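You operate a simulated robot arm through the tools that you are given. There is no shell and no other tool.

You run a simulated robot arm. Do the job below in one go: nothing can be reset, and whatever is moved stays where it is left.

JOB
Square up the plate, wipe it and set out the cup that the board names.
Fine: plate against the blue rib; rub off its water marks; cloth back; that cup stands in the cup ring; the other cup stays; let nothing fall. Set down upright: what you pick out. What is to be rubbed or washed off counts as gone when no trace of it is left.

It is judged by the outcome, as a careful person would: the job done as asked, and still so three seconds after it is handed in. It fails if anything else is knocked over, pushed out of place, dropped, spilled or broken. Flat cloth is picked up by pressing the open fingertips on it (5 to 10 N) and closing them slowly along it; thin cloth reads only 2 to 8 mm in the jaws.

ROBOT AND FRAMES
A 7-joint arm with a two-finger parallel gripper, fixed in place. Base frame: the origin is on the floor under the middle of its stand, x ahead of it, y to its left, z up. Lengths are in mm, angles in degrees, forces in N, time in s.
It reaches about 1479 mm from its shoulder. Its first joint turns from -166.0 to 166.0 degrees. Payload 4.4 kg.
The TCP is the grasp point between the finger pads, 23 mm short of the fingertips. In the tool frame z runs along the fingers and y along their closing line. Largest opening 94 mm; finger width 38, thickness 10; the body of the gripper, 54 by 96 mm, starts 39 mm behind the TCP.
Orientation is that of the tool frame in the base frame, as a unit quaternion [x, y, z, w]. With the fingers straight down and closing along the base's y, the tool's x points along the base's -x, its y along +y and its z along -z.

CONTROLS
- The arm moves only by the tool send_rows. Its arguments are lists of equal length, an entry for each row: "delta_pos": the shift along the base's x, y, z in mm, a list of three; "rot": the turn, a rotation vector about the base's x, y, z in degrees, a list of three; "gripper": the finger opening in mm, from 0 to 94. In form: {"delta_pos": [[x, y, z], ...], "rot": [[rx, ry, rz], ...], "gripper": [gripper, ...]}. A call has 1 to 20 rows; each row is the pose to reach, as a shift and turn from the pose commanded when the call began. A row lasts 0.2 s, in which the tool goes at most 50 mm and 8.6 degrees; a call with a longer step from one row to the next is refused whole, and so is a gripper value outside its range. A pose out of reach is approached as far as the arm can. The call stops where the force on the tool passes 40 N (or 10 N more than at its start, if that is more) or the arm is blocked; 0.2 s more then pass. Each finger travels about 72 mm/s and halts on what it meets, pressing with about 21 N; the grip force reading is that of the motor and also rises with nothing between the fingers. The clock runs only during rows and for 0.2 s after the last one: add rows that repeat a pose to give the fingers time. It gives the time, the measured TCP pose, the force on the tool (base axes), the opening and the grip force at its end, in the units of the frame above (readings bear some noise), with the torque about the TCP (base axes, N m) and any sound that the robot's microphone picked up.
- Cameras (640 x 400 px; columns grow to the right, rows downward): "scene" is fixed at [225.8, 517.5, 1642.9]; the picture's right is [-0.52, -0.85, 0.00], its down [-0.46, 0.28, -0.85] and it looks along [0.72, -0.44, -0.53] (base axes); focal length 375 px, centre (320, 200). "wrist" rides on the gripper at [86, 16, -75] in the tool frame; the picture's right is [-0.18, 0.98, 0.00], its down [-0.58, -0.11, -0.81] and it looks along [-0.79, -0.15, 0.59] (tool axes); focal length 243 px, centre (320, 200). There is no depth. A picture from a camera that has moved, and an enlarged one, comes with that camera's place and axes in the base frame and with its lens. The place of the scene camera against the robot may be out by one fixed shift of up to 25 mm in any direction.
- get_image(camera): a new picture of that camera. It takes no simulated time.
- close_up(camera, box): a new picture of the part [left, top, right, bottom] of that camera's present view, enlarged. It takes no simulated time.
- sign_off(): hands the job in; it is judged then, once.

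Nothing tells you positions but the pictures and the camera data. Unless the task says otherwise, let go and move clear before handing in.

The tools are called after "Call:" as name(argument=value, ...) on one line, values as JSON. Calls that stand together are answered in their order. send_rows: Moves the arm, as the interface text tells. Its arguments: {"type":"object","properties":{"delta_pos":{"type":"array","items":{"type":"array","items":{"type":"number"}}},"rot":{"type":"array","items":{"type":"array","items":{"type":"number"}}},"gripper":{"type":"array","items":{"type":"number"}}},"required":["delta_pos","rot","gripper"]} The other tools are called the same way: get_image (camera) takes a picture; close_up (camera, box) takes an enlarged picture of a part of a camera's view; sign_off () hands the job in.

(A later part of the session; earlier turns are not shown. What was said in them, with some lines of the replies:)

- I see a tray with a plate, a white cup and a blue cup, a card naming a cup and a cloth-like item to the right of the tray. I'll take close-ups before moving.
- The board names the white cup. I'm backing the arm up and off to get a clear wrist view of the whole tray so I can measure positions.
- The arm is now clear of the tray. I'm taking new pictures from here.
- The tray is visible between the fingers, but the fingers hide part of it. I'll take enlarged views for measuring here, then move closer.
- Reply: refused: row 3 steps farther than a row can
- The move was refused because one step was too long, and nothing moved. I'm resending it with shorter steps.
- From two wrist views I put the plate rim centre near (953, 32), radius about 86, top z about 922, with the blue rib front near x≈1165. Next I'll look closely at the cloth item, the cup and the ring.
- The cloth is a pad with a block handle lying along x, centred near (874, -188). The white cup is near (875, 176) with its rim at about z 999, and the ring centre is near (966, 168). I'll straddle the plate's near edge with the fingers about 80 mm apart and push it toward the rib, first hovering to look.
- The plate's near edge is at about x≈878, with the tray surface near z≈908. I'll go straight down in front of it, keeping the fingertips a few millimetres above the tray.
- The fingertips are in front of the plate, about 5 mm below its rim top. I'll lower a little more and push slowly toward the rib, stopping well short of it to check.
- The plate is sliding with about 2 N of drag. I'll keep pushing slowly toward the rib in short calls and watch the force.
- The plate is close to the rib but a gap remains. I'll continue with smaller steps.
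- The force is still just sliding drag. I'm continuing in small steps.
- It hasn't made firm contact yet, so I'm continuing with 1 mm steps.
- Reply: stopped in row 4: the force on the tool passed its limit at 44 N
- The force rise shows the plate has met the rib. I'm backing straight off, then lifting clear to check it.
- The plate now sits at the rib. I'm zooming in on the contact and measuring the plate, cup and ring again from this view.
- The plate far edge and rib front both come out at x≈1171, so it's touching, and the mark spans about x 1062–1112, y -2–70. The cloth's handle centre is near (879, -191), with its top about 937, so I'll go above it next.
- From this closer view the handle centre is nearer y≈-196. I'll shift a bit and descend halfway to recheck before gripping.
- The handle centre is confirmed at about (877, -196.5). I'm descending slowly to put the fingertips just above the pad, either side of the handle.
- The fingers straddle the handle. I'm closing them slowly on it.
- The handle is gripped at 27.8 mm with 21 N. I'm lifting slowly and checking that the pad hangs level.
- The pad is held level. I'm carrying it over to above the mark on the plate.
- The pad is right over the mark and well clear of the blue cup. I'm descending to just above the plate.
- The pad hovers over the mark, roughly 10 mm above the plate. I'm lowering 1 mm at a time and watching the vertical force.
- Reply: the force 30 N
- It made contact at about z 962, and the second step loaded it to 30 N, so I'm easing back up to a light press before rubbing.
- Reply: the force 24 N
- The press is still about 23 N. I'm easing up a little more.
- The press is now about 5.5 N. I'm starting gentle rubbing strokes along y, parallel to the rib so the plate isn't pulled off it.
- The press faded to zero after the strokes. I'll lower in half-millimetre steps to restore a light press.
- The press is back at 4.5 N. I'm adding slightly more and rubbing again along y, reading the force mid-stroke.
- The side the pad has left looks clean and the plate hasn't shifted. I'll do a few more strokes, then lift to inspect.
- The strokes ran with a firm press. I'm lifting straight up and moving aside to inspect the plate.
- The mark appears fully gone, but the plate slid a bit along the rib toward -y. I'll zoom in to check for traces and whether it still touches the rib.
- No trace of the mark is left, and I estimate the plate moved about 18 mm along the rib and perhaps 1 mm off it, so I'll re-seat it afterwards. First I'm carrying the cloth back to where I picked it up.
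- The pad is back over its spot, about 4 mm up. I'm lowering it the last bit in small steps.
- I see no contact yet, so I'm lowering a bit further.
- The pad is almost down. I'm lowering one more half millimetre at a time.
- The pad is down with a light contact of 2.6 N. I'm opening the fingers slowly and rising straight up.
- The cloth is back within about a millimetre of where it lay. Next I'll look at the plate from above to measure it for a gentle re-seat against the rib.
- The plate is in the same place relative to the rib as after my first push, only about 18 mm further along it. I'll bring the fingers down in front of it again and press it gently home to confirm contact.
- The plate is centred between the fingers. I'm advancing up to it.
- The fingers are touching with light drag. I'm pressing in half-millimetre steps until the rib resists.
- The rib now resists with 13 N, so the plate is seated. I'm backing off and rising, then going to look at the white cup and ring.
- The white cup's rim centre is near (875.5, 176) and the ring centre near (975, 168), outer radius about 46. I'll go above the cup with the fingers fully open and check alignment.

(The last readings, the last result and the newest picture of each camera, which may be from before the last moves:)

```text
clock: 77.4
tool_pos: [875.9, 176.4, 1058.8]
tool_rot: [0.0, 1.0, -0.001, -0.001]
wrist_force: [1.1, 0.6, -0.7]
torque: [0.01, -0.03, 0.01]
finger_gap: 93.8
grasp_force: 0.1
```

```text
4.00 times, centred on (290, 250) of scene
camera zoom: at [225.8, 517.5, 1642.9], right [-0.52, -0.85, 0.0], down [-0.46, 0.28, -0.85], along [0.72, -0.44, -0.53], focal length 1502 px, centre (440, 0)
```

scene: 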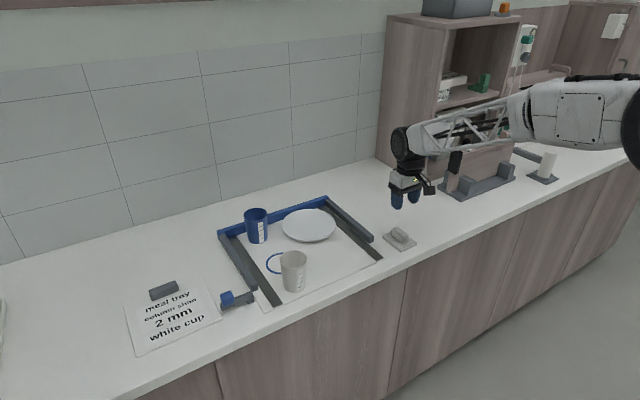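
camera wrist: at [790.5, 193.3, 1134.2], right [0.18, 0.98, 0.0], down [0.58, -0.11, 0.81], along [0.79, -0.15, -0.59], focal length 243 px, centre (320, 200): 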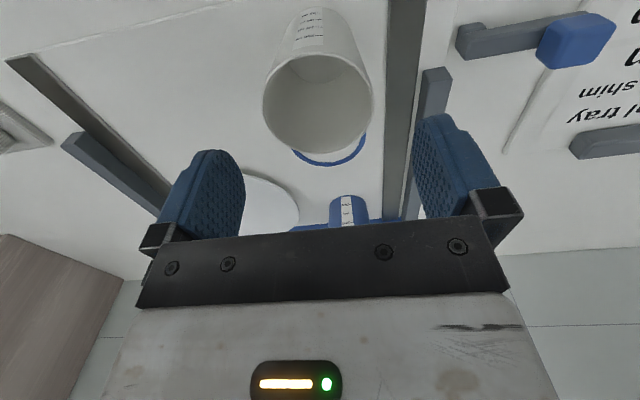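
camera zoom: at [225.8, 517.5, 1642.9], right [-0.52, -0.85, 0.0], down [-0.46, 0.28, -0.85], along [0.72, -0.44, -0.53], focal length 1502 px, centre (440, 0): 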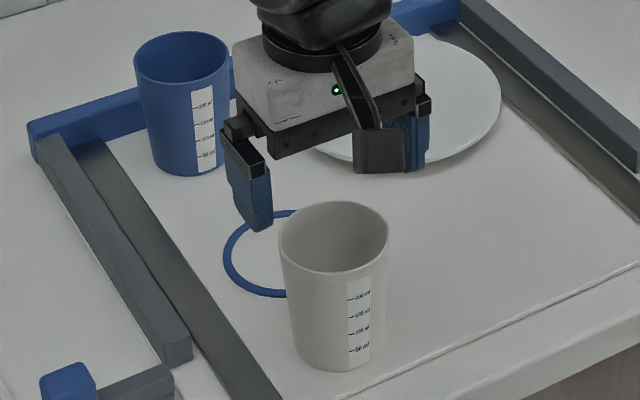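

The TCP sits right over the cup centre with about 12 mm clearance each side. I'm descending so the fingers straddle the upper half of the cup.

Call:
send_rows(delta_pos=[[0, 0, -8], [0, 0, -20], [0, 0, -34], [0, 0, -48], [0, 0, -61], [0, 0, -72], [0, 0, -80], [0, 0, -84], [0, 0, -86], [0, 0, -86]], rot=[[0, 0, 0], [0, 0, 0], [0, 0, 0], [0, 0, 0], [0, 0, 0], [0, 0, 0], [0, 0, 0], [0, 0, 0], [0, 0, 0], [0, 0, 0]], gripper=[94, 94, 94, 94, 94, 94, 94, 94, 94, 94])

Call:
get_image(camera="wrist")

Call:
close_up(camera="scene", box=[240, 200, 340, 300])

```text
clock: 79.6
tool_pos: [876.6, 176.3, 974.1]
tool_rot: [-0.001, 1.0, 0.0, -0.001]
wrist_force: [0.0, -0.3, -0.1]
torque: [0.01, 0.01, 0.0]
finger_gap: 94.0
grasp_force: 0.0
```

```text
taken
camera wrist: at [790.7, 193.3, 1048.4], right [0.18, 0.98, 0.0], down [0.58, -0.11, 0.81], along [0.79, -0.15, -0.59], focal length 243 px, centre (320, 200)
```

wrist: 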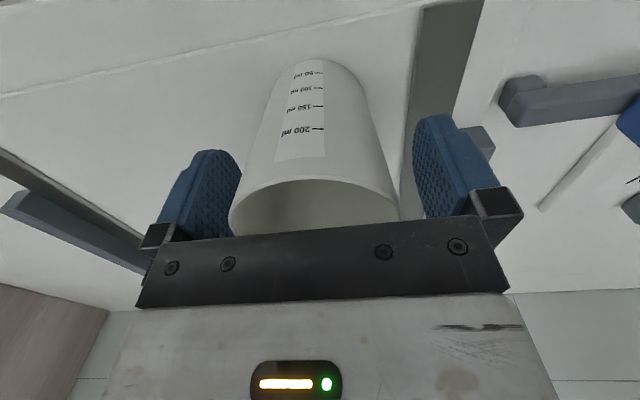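

```text
4.00 times, centred on (290, 250) of scene
camera zoom: at [225.8, 517.5, 1642.9], right [-0.52, -0.85, 0.0], down [-0.46, 0.28, -0.85], along [0.72, -0.44, -0.53], focal length 1502 px, centre (440, 0)
```

zoom: 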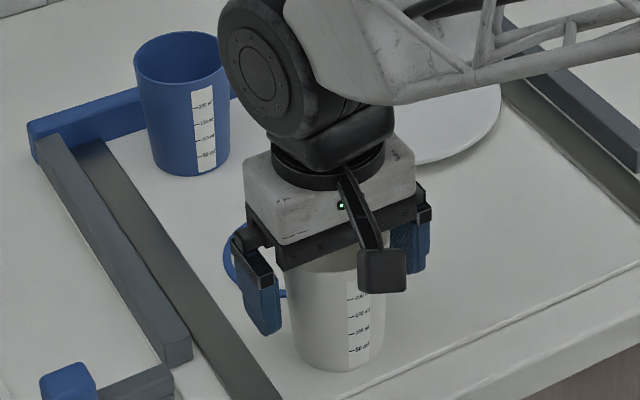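

The fingers straddle the cup with its rim clear of the gripper body. I'm closing slowly.

Call:
send_rows(delta_pos=[[0, 0, 0], [0, 0, 0], [0, 0, 0], [0, 0, 0], [0, 0, 0], [0, 0, 0], [0, 0, 0], [0, 0, 0], [0, 0, 0], [0, 0, 0], [0, 0, 0]], rot=[[0, 0, 0], [0, 0, 0], [0, 0, 0], [0, 0, 0], [0, 0, 0], [0, 0, 0], [0, 0, 0], [0, 0, 0], [0, 0, 0], [0, 0, 0], [0, 0, 0]], gripper=[88, 82, 78, 75, 73, 71, 69, 67, 62, 55, 50])

Call:
get_image(camera="wrist")

Call:
close_up(camera="scene", box=[240, 200, 340, 300])

```text
clock: 82.0
tool_pos: [876.2, 176.0, 973.4]
tool_rot: [0.0, 1.0, 0.0, -0.001]
wrist_force: [0.3, 0.3, -0.1]
torque: [0.04, 0.01, -0.03]
finger_gap: 70.5
grasp_force: 20.6
```

```text
taken
camera wrist: at [790.7, 193.3, 1048.4], right [0.18, 0.98, 0.0], down [0.58, -0.11, 0.81], along [0.79, -0.15, -0.59], focal length 243 px, centre (320, 200)
```

wrist: 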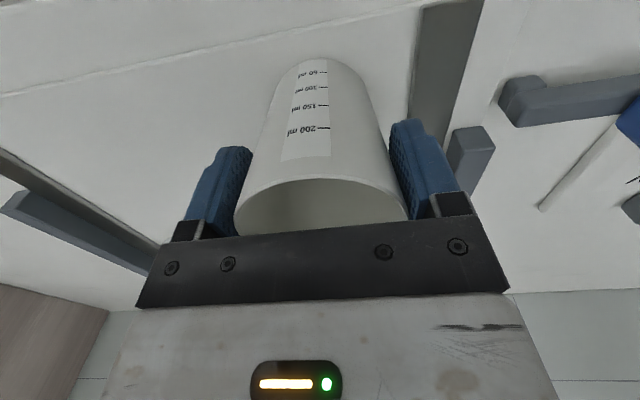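

```text
4.00 times, centred on (290, 250) of scene
camera zoom: at [225.8, 517.5, 1642.9], right [-0.52, -0.85, 0.0], down [-0.46, 0.28, -0.85], along [0.72, -0.44, -0.53], focal length 1502 px, centre (440, 0)
```

zoom: 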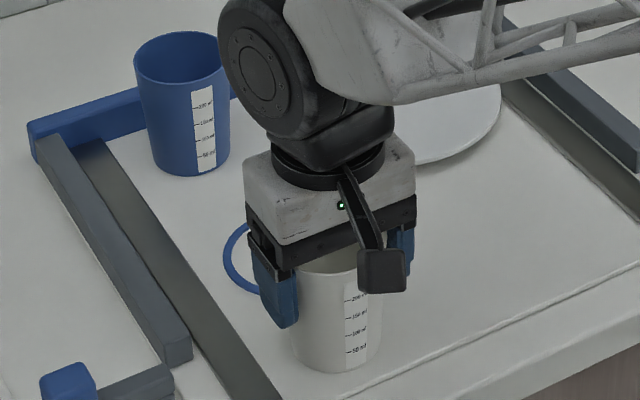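

The cup is gripped at 70.5 mm with 21 N. I'm lifting it slowly by 40 mm.

Call:
send_rows(delta_pos=[[0, 0, 1], [0, 0, 3], [0, 0, 6], [0, 0, 10], [0, 0, 16], [0, 0, 23], [0, 0, 30], [0, 0, 36], [0, 0, 40], [0, 0, 40]], rot=[[0, 0, 0], [0, 0, 0], [0, 0, 0], [0, 0, 0], [0, 0, 0], [0, 0, 0], [0, 0, 0], [0, 0, 0], [0, 0, 0], [0, 0, 0]], gripper=[50, 50, 50, 50, 50, 50, 50, 50, 50, 50])

Call:
get_image(camera="wrist")

Call:
close_up(camera="scene", box=[240, 200, 340, 300])

```text
clock: 84.2
tool_pos: [874.2, 175.0, 1013.7]
tool_rot: [0.0, 1.0, -0.001, -0.002]
wrist_force: [-0.4, -0.5, -0.3]
torque: [0.01, -0.03, 0.0]
finger_gap: 70.3
grasp_force: 20.5
```

```text
taken
camera wrist: at [789.6, 192.3, 1087.6], right [0.18, 0.98, 0.0], down [0.58, -0.11, 0.81], along [0.79, -0.15, -0.59], focal length 243 px, centre (320, 200)
```

wrist: 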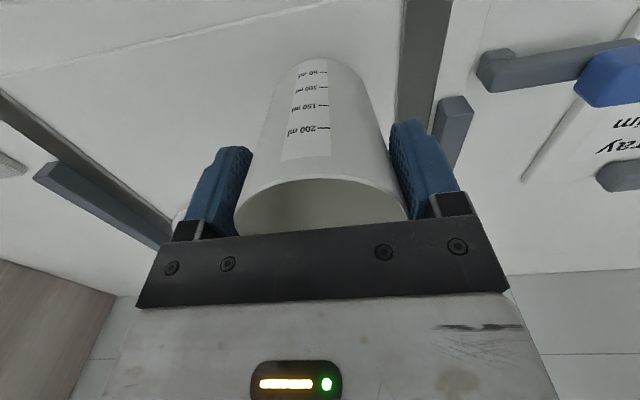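

```text
4.00 times, centred on (290, 250) of scene
camera zoom: at [225.8, 517.5, 1642.9], right [-0.52, -0.85, 0.0], down [-0.46, 0.28, -0.85], along [0.72, -0.44, -0.53], focal length 1502 px, centre (440, 0)
```

zoom: 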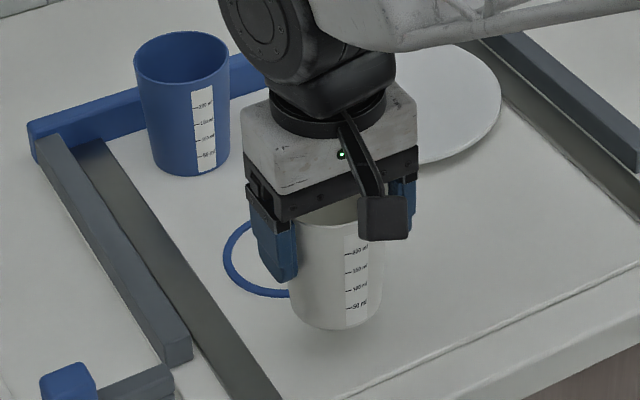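

The cup is up and vertical. I'm moving it slowly across to above the ring centre.

Call:
send_rows(delta_pos=[[3, 0, 0], [9, -1, 0], [18, -2, 0], [29, -3, 0], [41, -4, 0], [53, -5, 0], [65, -6, 0], [76, -7, 0], [86, -8, 0], [93, -8.3, 0], [97, -8.3, 0], [99.5, -8.3, 0], [99.5, -8.3, 0]], rot=[[0, 0, 0], [0, 0, 0], [0, 0, 0], [0, 0, 0], [0, 0, 0], [0, 0, 0], [0, 0, 0], [0, 0, 0], [0, 0, 0], [0, 0, 0], [0, 0, 0], [0, 0, 0], [0, 0, 0]], gripper=[50, 50, 50, 50, 50, 50, 50, 50, 50, 50, 50, 50, 50])

Call:
get_image(camera="wrist")

Call:
close_up(camera="scene", box=[240, 200, 340, 300])

Call:
close_up(camera="wrist", box=[200, 0, 440, 220])

```text
clock: 87.0
tool_pos: [975.3, 167.8, 1013.5]
tool_rot: [-0.001, 1.0, -0.001, -0.001]
wrist_force: [1.0, 0.8, 0.3]
torque: [0.02, 0.03, -0.01]
finger_gap: 70.6
grasp_force: 20.9
```

```text
taken
camera wrist: at [889.8, 185.0, 1087.8], right [0.18, 0.98, 0.0], down [0.58, -0.11, 0.81], along [0.79, -0.15, -0.59], focal length 243 px, centre (320, 200)
```

wrist: 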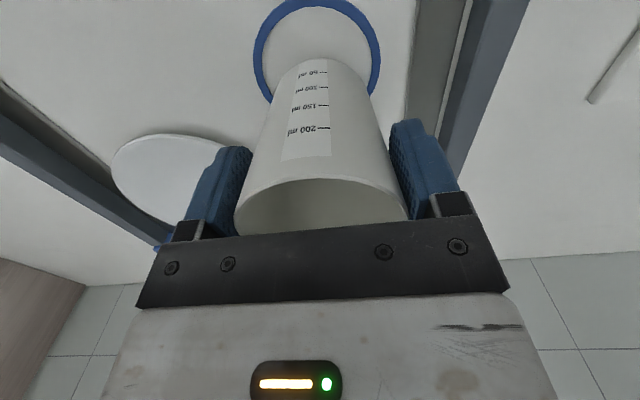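

```text
4.00 times, centred on (290, 250) of scene
camera zoom: at [225.8, 517.5, 1642.9], right [-0.52, -0.85, 0.0], down [-0.46, 0.28, -0.85], along [0.72, -0.44, -0.53], focal length 1502 px, centre (440, 0)
```

zoom: 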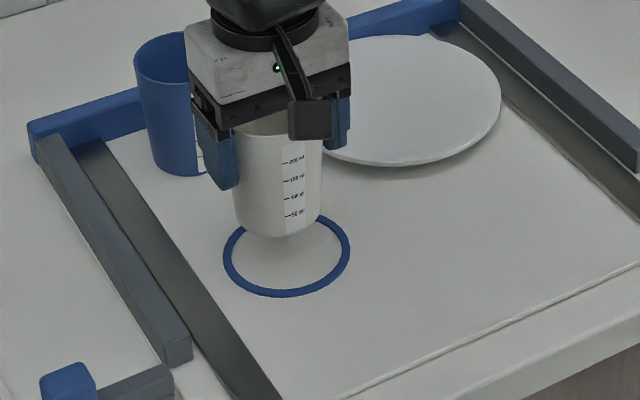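

```text
1.82 times, centred on (320, 110) of wrist
camera zoom: at [889.8, 185.0, 1087.8], right [0.18, 0.98, 0.0], down [0.58, -0.11, 0.81], along [0.79, -0.15, -0.59], focal length 441 px, centre (320, 364)
```

zoom: 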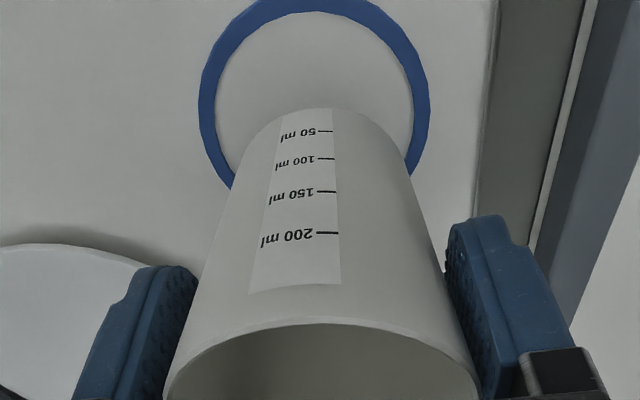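

The cup hangs above the ring, about 4 mm too far in x by both cameras. I'll correct that and lower it to just above the tray.

Call:
send_rows(delta_pos=[[-1, 0, -1], [-3, -0.7, -4], [-3.5, -0.7, -9], [-3.5, -0.7, -16], [-3.5, -0.7, -23], [-3.5, -0.7, -29], [-3.5, -0.7, -33], [-3.5, -0.7, -36], [-3.5, -0.7, -37], [-3.5, -0.7, -37]], rot=[[0, 0, 0], [0, 0, 0], [0, 0, 0], [0, 0, 0], [0, 0, 0], [0, 0, 0], [0, 0, 0], [0, 0, 0], [0, 0, 0], [0, 0, 0]], gripper=[50, 50, 50, 50, 50, 50, 50, 50, 50, 50])

Call:
close_up(camera="scene", box=[255, 225, 335, 285])

Call:
get_image(camera="wrist")

```text
clock: 89.2
tool_pos: [971.2, 167.6, 976.5]
tool_rot: [0.0, 1.0, -0.001, -0.001]
wrist_force: [0.6, 1.0, -1.6]
torque: [-0.01, -0.01, 0.02]
finger_gap: 70.1
grasp_force: 21.2
```

```text
6.67 times, centred on (295, 255) of scene
camera zoom: at [225.8, 517.5, 1642.9], right [-0.52, -0.85, 0.0], down [-0.46, 0.28, -0.85], along [0.72, -0.44, -0.53], focal length 2503 px, centre (487, -167)
```

zoom: 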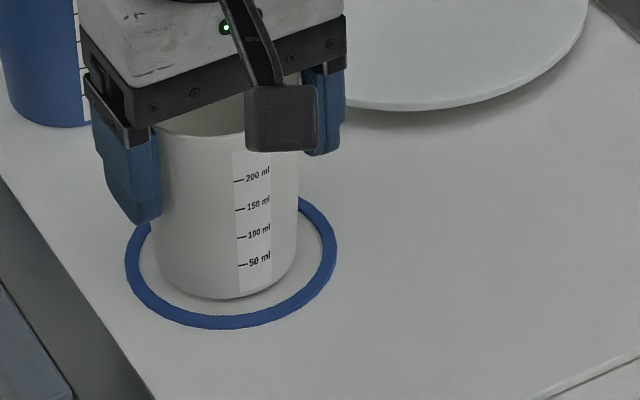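

```text
taken
camera wrist: at [886.2, 184.4, 1051.2], right [0.18, 0.98, 0.0], down [0.58, -0.11, 0.81], along [0.79, -0.15, -0.59], focal length 243 px, centre (320, 200)
```

wrist: 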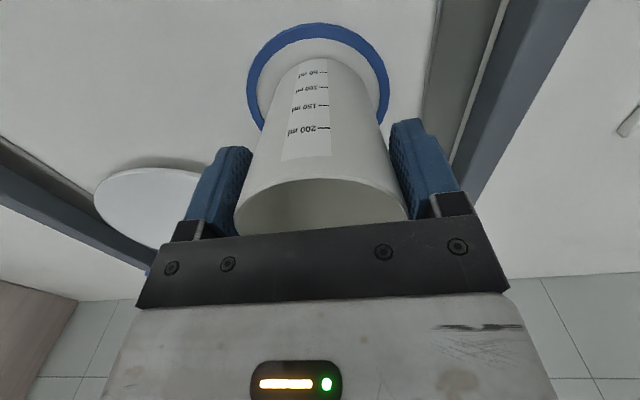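

The cup is nicely centred in the ring, about 3 mm up. I'm lowering in small steps until it touches.

Call:
send_rows(delta_pos=[[0, 0, -0.8], [0, 0, -1.6], [0, 0, -2.4], [0, 0, -2.4]], rot=[[0, 0, 0], [0, 0, 0], [0, 0, 0], [0, 0, 0]], gripper=[50, 50, 50, 50])

```text
clock: 90.2
tool_pos: [970.9, 167.0, 973.9]
tool_rot: [0.0, 1.0, 0.0, -0.001]
wrist_force: [0.7, 1.0, 0.0]
torque: [0.0, 0.01, 0.03]
finger_gap: 70.2
grasp_force: 21.2
```

Call:
send_rows(delta_pos=[[0, 0, -0.4], [0, 0, -0.8], [0, 0, -0.8]], rot=[[0, 0, 0], [0, 0, 0], [0, 0, 0]], gripper=[50, 50, 50])

Call:
close_up(camera="scene", box=[255, 225, 335, 285])

```text
clock: 91.0
tool_pos: [971.9, 167.0, 974.6]
tool_rot: [0.0, 1.0, -0.001, 0.0]
wrist_force: [-0.5, -1.4, 9.0]
torque: [-0.06, 0.05, 0.0]
finger_gap: 70.4
grasp_force: 20.9
```

```text
6.67 times, centred on (295, 255) of scene
camera zoom: at [225.8, 517.5, 1642.9], right [-0.52, -0.85, 0.0], down [-0.46, 0.28, -0.85], along [0.72, -0.44, -0.53], focal length 2503 px, centre (487, -167)
```

zoom: 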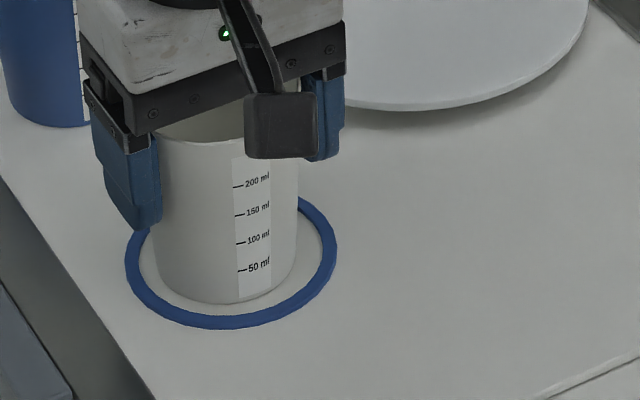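

The cup is standing with a 9 N contact. I'm easing the load slightly, opening slowly, then rising straight up.

Call:
send_rows(delta_pos=[[0, 0, 0.4], [0, 0, 0.4], [0, 0, 0.4], [0, 0, 0.4], [0, 0, 0.4], [0, 0, 0.4], [0, 0, 0.4], [0, 0, 0.4], [0, 0, 0.4], [0, 0, 4], [0, 0, 12], [0, 0, 24], [0, 0, 40], [0, 0, 58], [0, 0, 76], [0, 0, 92], [0, 0, 105], [0, 0, 110], [0, 0, 110]], rot=[[0, 0, 0], [0, 0, 0], [0, 0, 0], [0, 0, 0], [0, 0, 0], [0, 0, 0], [0, 0, 0], [0, 0, 0], [0, 0, 0], [0, 0, 0], [0, 0, 0], [0, 0, 0], [0, 0, 0], [0, 0, 0], [0, 0, 0], [0, 0, 0], [0, 0, 0], [0, 0, 0], [0, 0, 0]], gripper=[60, 69, 71, 74, 79, 84, 90, 94, 94, 94, 94, 94, 94, 94, 94, 94, 94, 94, 94])

Call:
get_image(camera="wrist")

Call:
close_up(camera="scene", box=[230, 180, 390, 300])

```text
clock: 95.0
tool_pos: [972.8, 166.1, 1083.5]
tool_rot: [0.001, 1.0, -0.001, 0.0]
wrist_force: [-0.3, 0.0, 0.9]
torque: [0.01, 0.01, -0.04]
finger_gap: 94.0
grasp_force: 0.0
```

```text
taken
camera wrist: at [886.4, 183.8, 1158.5], right [0.18, 0.98, 0.0], down [0.58, -0.11, 0.81], along [0.79, -0.15, -0.59], focal length 243 px, centre (320, 200)
```

wrist: 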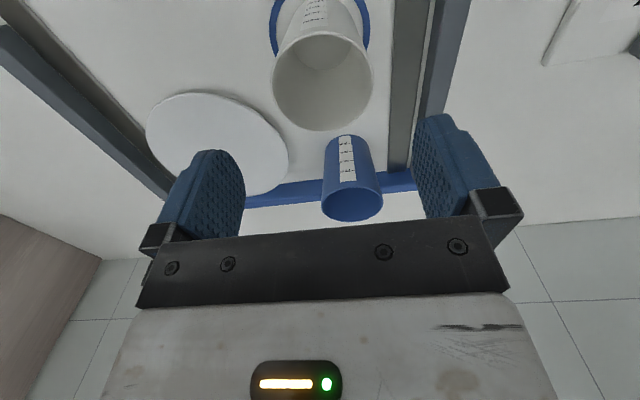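

```text
3.33 times, centred on (310, 240) of scene
camera zoom: at [225.8, 517.5, 1642.9], right [-0.52, -0.85, 0.0], down [-0.46, 0.28, -0.85], along [0.72, -0.44, -0.53], focal length 1251 px, centre (353, 67)
```

zoom: 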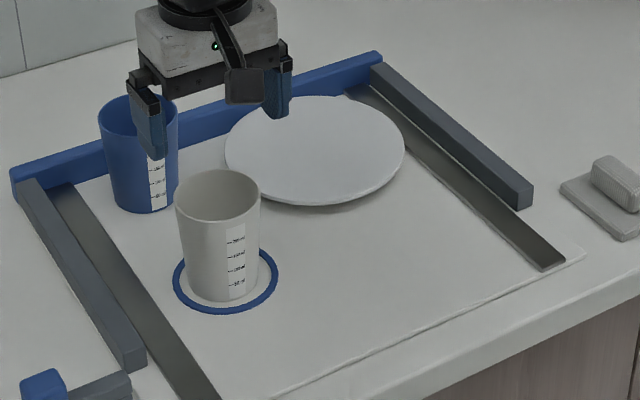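

The white cup stands upright inside the ring. I'm moving the arm up and back, well clear, for a final check.

Call:
send_rows(delta_pos=[[0, 0, 10], [-6, 0, 28], [-20, 0, 50], [-42, -4, 70], [-70, -12, 85], [-102, -24, 95], [-136, -40, 100], [-170, -58, 100], [-202, -78, 100], [-230, -98, 100], [-250, -112, 100], [-260, -120, 100], [-262, -122, 100], [-262, -122, 100]], rot=[[0, 0, 0], [0, 0, 0], [0, 0, 0], [0, 0, 0], [0, 0, 0], [0, 0, 0], [0, 0, 0], [0, 0, 0], [0, 0, 0], [0, 0, 0], [0, 0, 0], [0, 0, 0], [0, 0, 0], [0, 0, 0]], gripper=[94, 94, 94, 94, 94, 94, 94, 94, 94, 94, 94, 94, 94, 94])

Call:
get_image(camera="scene")

Call:
close_up(camera="scene", box=[200, 180, 420, 320])

Call:
close_up(camera="scene", box=[270, 195, 350, 245])

Call:
close_up(camera="wrist", box=[230, 80, 430, 230])

Call:
close_up(camera="scene", box=[370, 215, 434, 255])

```text
clock: 98.0
tool_pos: [708.7, 44.5, 1183.0]
tool_rot: [0.0, 1.0, 0.0, -0.001]
wrist_force: [0.1, 0.1, 0.5]
torque: [0.02, -0.01, 0.0]
finger_gap: 93.9
grasp_force: 0.1
```

```text
taken
```

scene: 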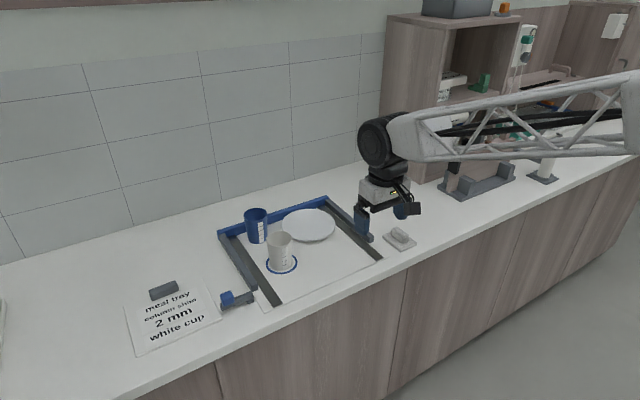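

```text
2.86 times, centred on (310, 250) of scene
camera zoom: at [225.8, 517.5, 1642.9], right [-0.52, -0.85, 0.0], down [-0.46, 0.28, -0.85], along [0.72, -0.44, -0.53], focal length 1072 px, centre (349, 57)
```

zoom: 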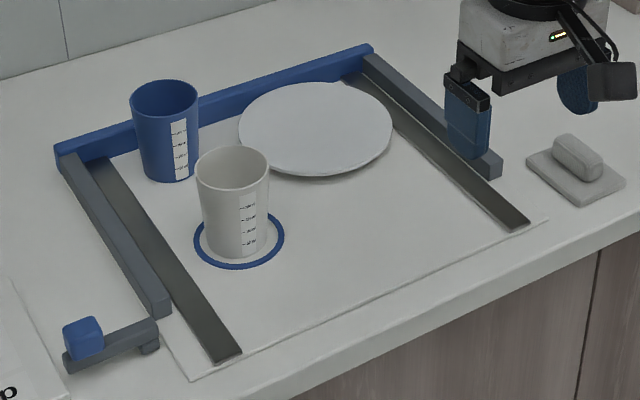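

```text
8.00 times, centred on (310, 220) of scene
camera zoom: at [225.8, 517.5, 1642.9], right [-0.52, -0.85, 0.0], down [-0.46, 0.28, -0.85], along [0.72, -0.44, -0.53], focal length 3003 px, centre (400, 40)
```

zoom: 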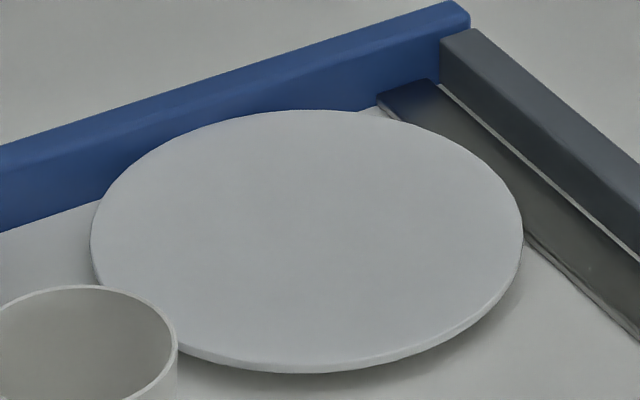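

```text
2.67 times, centred on (330, 155) of wrist
camera zoom: at [624.4, 61.5, 1257.1], right [0.18, 0.98, 0.0], down [0.58, -0.11, 0.81], along [0.79, -0.15, -0.59], focal length 647 px, centre (293, 320)
```

zoom: 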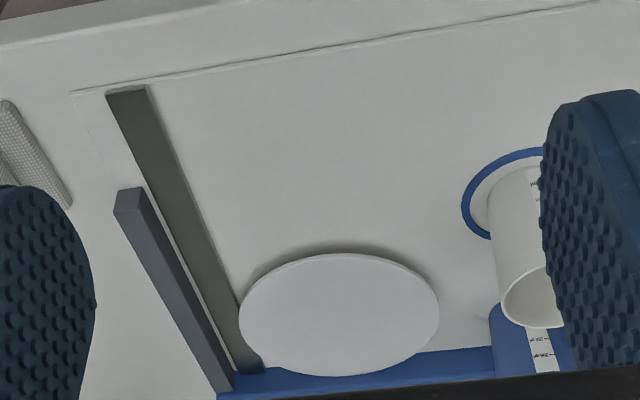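

```text
10.00 times, centred on (402, 235) of scene
camera zoom: at [225.8, 517.5, 1642.9], right [-0.52, -0.85, 0.0], down [-0.46, 0.28, -0.85], along [0.72, -0.44, -0.53], focal length 3754 px, centre (-500, -150)
```

zoom: 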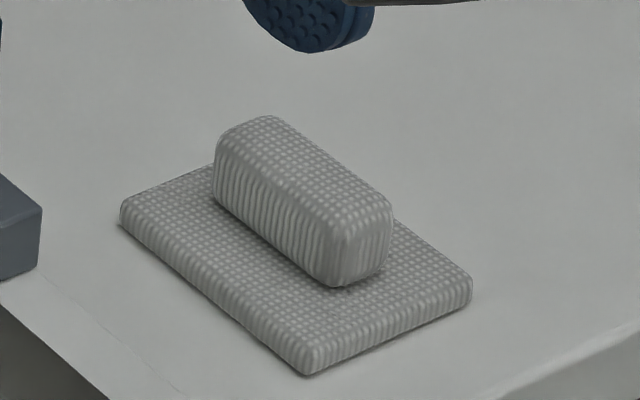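

Everything checks out in the final pictures:
- **Plate:** it is clean and against the blue rib.
- **White cup:** it stands upright, centred in the ring.
- **Blue cup:** it hasn't moved.
- **Cloth:** it is back within about 1 mm of its spot.
- **Arm:** it is clear with the gripper empty.

I'm handing the job in.

Call:
sign_off()

```text
The job is handed in.
```

The job is handed in: the plate is against the blue rib and wiped clean, and the white cup the board names stands upright in the cup ring. I haven't seen the judged result.

- **Plate:** I pushed it to the rib, but wiping slid it about 17 mm along the rib to the right. I pressed it home again afterwards, and by the pictures it sits within about half a millimetre of the rib. I left the sideways shift. Its right-hand rim now overhangs the dark strip by a few millimetres.
- **Water marks:** no trace shows in the enlarged pictures.
- **Cloth:** it is back within about 1 mm of where it lay.
- **White cup:** it is centred in the ring, with ring showing around its base.
- **Everything else:** the blue cup was not touched, nothing fell, and the arm is clear with the gripper empty.
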